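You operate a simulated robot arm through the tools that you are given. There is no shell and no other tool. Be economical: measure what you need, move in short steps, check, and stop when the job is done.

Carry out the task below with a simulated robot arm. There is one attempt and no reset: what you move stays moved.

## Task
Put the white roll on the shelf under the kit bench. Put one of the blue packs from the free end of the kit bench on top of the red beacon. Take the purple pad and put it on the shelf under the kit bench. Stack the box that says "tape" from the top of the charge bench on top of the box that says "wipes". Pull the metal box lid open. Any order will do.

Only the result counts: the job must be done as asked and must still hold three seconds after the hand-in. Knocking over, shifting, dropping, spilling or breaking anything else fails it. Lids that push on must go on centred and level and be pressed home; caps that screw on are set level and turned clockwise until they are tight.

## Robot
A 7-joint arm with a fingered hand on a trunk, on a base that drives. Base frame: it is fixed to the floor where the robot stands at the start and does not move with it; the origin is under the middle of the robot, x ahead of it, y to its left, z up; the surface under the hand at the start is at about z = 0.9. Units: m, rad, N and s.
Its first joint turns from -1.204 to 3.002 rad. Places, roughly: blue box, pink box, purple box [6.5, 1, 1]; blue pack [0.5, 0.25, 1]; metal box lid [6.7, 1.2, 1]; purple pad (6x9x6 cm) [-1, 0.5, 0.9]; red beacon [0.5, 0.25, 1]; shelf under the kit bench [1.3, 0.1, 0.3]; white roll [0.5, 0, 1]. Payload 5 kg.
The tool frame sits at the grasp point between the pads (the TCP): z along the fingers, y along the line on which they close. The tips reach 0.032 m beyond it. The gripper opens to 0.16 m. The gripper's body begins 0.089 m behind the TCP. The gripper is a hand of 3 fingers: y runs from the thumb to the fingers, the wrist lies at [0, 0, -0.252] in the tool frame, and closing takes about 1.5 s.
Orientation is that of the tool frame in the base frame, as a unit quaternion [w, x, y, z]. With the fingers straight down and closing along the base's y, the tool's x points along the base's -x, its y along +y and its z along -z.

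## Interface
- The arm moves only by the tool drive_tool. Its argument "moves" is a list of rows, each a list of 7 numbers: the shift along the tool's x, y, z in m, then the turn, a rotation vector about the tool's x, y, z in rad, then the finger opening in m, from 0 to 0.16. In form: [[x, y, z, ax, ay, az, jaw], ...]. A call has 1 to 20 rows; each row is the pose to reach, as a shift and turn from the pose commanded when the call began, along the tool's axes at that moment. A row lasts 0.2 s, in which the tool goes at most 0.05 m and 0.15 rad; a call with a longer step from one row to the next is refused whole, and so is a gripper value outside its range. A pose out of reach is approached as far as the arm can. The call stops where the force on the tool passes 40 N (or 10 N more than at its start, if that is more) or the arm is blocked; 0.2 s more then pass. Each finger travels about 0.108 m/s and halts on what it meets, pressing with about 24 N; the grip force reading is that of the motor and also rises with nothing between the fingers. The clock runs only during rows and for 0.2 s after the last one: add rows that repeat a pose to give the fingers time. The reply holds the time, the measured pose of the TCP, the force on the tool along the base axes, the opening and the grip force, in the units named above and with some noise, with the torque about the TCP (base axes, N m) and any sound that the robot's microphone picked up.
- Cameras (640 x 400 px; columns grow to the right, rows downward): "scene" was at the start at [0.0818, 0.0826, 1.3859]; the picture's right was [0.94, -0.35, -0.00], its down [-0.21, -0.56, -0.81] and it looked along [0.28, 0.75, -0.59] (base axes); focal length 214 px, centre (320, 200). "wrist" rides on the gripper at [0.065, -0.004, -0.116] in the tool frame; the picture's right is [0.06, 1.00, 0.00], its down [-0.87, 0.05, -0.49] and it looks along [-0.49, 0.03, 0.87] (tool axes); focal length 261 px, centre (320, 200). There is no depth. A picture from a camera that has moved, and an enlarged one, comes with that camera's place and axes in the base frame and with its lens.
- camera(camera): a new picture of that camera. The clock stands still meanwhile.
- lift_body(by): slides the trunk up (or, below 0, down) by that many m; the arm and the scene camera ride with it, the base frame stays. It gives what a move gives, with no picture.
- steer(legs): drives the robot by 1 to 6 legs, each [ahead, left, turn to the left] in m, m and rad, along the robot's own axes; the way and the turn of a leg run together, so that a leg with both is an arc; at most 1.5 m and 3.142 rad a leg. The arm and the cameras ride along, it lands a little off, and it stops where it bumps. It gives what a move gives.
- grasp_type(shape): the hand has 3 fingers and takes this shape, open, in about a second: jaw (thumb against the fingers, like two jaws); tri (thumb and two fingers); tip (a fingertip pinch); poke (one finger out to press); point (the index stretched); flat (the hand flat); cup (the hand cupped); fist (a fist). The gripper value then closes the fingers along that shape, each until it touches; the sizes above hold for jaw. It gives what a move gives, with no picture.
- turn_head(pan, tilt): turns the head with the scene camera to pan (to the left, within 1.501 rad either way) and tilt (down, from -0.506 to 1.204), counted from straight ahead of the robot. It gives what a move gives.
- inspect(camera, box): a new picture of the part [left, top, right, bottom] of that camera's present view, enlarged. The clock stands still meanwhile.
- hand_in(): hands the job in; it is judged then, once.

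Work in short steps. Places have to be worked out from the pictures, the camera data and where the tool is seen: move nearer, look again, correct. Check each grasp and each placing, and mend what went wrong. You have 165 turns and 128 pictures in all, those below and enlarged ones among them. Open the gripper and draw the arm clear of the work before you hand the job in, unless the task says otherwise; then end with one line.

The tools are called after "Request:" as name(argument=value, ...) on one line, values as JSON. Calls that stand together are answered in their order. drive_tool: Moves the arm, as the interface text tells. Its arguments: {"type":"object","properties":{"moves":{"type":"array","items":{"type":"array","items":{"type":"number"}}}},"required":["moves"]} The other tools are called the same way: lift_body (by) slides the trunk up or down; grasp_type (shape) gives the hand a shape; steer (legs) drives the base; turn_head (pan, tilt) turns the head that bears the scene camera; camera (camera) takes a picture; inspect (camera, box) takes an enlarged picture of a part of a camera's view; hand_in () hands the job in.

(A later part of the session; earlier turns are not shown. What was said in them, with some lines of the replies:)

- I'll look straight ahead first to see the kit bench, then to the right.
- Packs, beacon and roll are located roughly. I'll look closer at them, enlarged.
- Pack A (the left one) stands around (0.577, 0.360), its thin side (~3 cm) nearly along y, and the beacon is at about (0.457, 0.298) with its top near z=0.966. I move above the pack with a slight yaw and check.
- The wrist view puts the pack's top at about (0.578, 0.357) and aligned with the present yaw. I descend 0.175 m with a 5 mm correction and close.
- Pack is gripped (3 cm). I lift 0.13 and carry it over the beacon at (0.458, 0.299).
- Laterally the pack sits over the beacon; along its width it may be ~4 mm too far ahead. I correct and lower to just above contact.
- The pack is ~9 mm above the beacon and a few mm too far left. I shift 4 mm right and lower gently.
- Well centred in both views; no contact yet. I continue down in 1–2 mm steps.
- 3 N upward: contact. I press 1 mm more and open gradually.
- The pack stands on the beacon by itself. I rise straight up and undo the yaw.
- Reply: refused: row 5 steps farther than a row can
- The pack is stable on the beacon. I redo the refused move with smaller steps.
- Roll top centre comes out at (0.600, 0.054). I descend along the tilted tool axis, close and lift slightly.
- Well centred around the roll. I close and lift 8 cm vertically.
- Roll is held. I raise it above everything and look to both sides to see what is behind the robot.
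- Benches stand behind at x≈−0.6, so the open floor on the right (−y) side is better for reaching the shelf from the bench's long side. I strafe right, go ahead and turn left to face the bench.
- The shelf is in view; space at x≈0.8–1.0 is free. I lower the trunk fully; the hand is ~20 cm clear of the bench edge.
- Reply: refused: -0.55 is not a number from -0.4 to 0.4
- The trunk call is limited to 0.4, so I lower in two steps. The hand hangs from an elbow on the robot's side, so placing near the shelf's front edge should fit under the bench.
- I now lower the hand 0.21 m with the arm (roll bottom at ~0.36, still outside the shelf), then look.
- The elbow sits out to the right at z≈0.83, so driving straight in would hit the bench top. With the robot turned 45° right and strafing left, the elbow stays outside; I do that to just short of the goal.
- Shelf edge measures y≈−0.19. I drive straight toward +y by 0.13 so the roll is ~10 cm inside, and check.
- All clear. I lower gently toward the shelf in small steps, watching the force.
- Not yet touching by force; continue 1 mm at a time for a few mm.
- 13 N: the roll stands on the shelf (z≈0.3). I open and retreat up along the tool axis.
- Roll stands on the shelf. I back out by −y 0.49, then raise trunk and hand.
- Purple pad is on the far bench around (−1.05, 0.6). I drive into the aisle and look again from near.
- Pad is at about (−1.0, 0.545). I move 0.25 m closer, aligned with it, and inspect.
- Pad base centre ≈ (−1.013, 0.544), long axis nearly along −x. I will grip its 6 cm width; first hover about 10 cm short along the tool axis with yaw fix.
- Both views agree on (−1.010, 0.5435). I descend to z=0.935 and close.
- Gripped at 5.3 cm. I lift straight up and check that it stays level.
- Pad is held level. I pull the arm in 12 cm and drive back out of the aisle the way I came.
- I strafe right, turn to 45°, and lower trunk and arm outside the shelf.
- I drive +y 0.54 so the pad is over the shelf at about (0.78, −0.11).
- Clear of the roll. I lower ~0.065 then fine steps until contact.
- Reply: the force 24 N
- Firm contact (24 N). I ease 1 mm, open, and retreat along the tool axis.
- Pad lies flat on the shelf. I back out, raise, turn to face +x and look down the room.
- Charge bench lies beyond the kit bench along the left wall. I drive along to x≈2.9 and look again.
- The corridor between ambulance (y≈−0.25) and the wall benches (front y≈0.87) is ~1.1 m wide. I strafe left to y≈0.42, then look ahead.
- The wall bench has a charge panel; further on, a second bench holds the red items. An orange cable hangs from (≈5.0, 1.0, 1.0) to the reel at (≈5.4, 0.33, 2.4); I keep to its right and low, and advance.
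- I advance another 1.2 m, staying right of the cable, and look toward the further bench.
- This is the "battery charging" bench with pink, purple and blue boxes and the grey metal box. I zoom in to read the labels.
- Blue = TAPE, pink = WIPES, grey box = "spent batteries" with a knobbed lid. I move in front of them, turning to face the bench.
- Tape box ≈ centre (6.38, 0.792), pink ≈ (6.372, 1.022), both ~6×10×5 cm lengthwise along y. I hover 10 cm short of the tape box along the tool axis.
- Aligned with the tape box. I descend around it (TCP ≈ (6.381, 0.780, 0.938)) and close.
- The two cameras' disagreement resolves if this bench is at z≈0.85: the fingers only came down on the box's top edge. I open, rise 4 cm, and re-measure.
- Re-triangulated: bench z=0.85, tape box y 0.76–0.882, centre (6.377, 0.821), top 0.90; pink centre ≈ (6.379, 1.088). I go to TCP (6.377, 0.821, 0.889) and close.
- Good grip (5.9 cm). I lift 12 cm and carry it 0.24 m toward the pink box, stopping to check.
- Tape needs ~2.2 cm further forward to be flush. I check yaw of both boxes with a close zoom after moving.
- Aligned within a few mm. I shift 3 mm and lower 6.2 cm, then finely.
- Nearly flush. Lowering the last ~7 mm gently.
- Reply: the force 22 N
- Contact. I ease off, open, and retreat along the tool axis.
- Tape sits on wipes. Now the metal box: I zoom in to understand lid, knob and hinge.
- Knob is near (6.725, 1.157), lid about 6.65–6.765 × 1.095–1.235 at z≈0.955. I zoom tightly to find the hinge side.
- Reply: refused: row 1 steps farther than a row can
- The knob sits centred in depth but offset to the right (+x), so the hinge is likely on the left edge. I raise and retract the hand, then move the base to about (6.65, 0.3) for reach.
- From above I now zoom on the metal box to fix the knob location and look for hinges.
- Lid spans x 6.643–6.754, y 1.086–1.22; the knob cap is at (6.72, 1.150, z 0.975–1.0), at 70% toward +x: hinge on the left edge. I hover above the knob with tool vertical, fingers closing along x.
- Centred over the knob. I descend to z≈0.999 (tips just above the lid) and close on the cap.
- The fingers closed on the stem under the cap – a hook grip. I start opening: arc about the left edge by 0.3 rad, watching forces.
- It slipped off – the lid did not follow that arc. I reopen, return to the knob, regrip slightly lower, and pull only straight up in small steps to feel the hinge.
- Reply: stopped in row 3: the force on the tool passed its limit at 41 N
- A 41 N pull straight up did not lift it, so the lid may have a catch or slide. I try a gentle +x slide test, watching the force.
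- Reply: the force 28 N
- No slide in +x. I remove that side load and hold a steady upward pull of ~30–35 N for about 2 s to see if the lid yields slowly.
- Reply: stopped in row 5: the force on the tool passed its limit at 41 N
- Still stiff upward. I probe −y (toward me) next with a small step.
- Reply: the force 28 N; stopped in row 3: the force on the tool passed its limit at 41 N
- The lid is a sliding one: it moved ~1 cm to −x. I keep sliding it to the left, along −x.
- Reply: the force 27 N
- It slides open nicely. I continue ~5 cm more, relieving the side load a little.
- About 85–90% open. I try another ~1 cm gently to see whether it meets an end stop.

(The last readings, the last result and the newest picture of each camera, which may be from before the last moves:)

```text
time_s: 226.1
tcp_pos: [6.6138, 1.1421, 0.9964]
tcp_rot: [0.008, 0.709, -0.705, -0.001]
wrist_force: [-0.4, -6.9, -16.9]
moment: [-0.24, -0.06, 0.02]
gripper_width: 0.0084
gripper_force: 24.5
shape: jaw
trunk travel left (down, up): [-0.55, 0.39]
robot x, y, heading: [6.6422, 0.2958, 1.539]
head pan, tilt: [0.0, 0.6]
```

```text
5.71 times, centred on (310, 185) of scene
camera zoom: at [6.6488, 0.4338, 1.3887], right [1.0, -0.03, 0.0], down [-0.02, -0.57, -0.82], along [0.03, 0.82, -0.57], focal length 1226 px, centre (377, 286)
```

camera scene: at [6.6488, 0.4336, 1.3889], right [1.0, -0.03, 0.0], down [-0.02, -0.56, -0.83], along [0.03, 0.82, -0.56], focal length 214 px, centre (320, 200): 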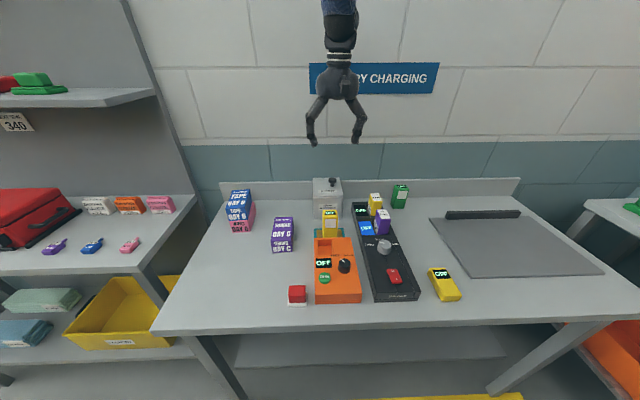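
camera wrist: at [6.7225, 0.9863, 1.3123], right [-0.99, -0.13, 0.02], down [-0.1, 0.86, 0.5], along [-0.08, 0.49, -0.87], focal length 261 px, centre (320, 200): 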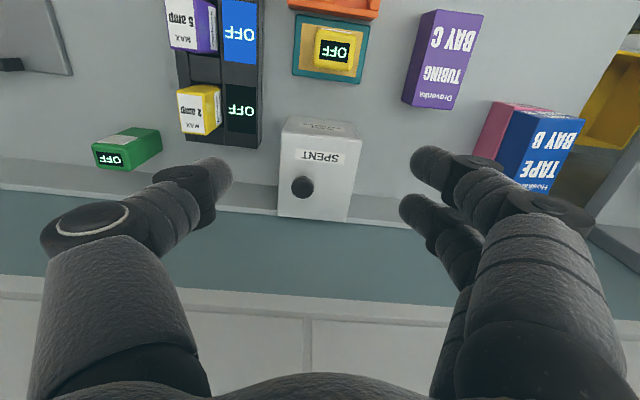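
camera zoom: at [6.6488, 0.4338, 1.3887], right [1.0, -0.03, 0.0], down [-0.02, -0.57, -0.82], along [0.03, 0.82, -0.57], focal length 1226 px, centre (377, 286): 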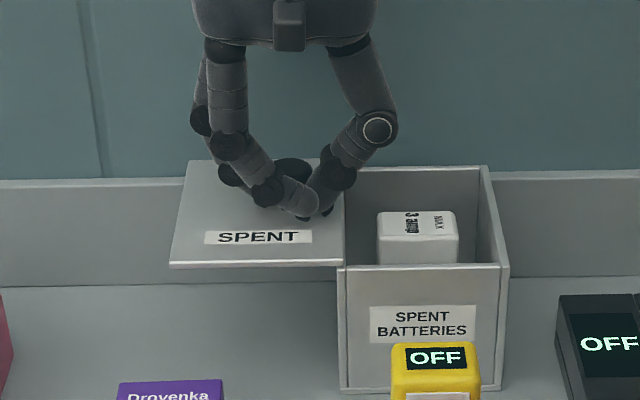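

The lid is essentially fully open and level on its guide. I release and rise.

Request:
drive_tool(moves=[[0, 0, 0.001, 0, 0, 0, 0.02], [0, 0, 0.001, 0, 0, 0, 0.05], [0, 0, 0.001, 0, 0, 0, 0.08], [0, 0, 0.001, 0, 0, 0, 0.08], [0, 0, -0.04, 0, 0, 0, 0.08], [0, 0, -0.08, 0, 0, 0, 0.08], [0, 0, -0.12, 0, 0, 0, 0.08], [0, 0, -0.16, 0, 0, 0, 0.08], [0, 0, -0.2, 0, 0, 0, 0.08], [0, 0, -0.2, 0, 0, 0, 0.08]])

Request:
inspect(camera="scene", box=[220, 140, 380, 260])

```text
time_s: 228.3
tcp_pos: [6.6162, 1.1442, 1.1975]
tcp_rot: [0.008, 0.709, -0.705, -0.002]
wrist_force: [0.2, 0.6, -0.1]
moment: [-0.03, 0.0, 0.0]
gripper_width: 0.0793
gripper_force: 0.1
shape: jaw
trunk travel left (down, up): [-0.55, 0.39]
robot x, y, heading: [6.6455, 0.2955, 1.537]
head pan, tilt: [0.0, 0.6]
```

```text
3.33 times, centred on (300, 200) of scene
camera zoom: at [6.6495, 0.434, 1.3887], right [1.0, -0.03, 0.0], down [-0.02, -0.57, -0.82], along [0.03, 0.82, -0.57], focal length 715 px, centre (387, 200)
```

zoom: 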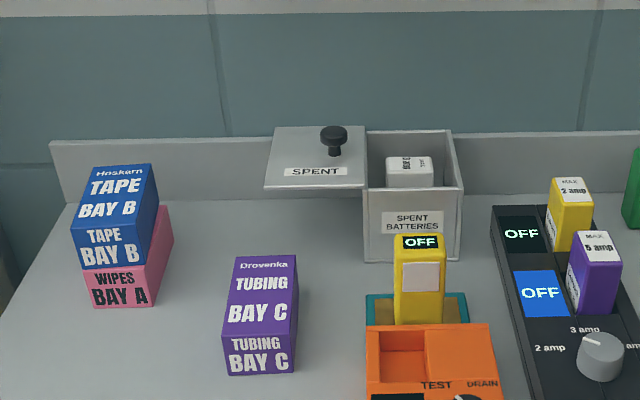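

All five jobs look done: the lid is open and level, tape is on wipes, roll and pad are on the shelf, and the pack is on the beacon. The gripper is open and the hand is clear, so I hand in.

Request:
hand_in()

```text
The job is handed in.
```

I finished all five parts and handed the job in. The white roll and the purple pad are on the shelf under the kit bench. A blue pack stands on the red beacon, the tape box is stacked on the wipes box, and the metal box lid is slid open. Each placement looked right when I last saw it, but I did not go back to check the kit bench before handing in.
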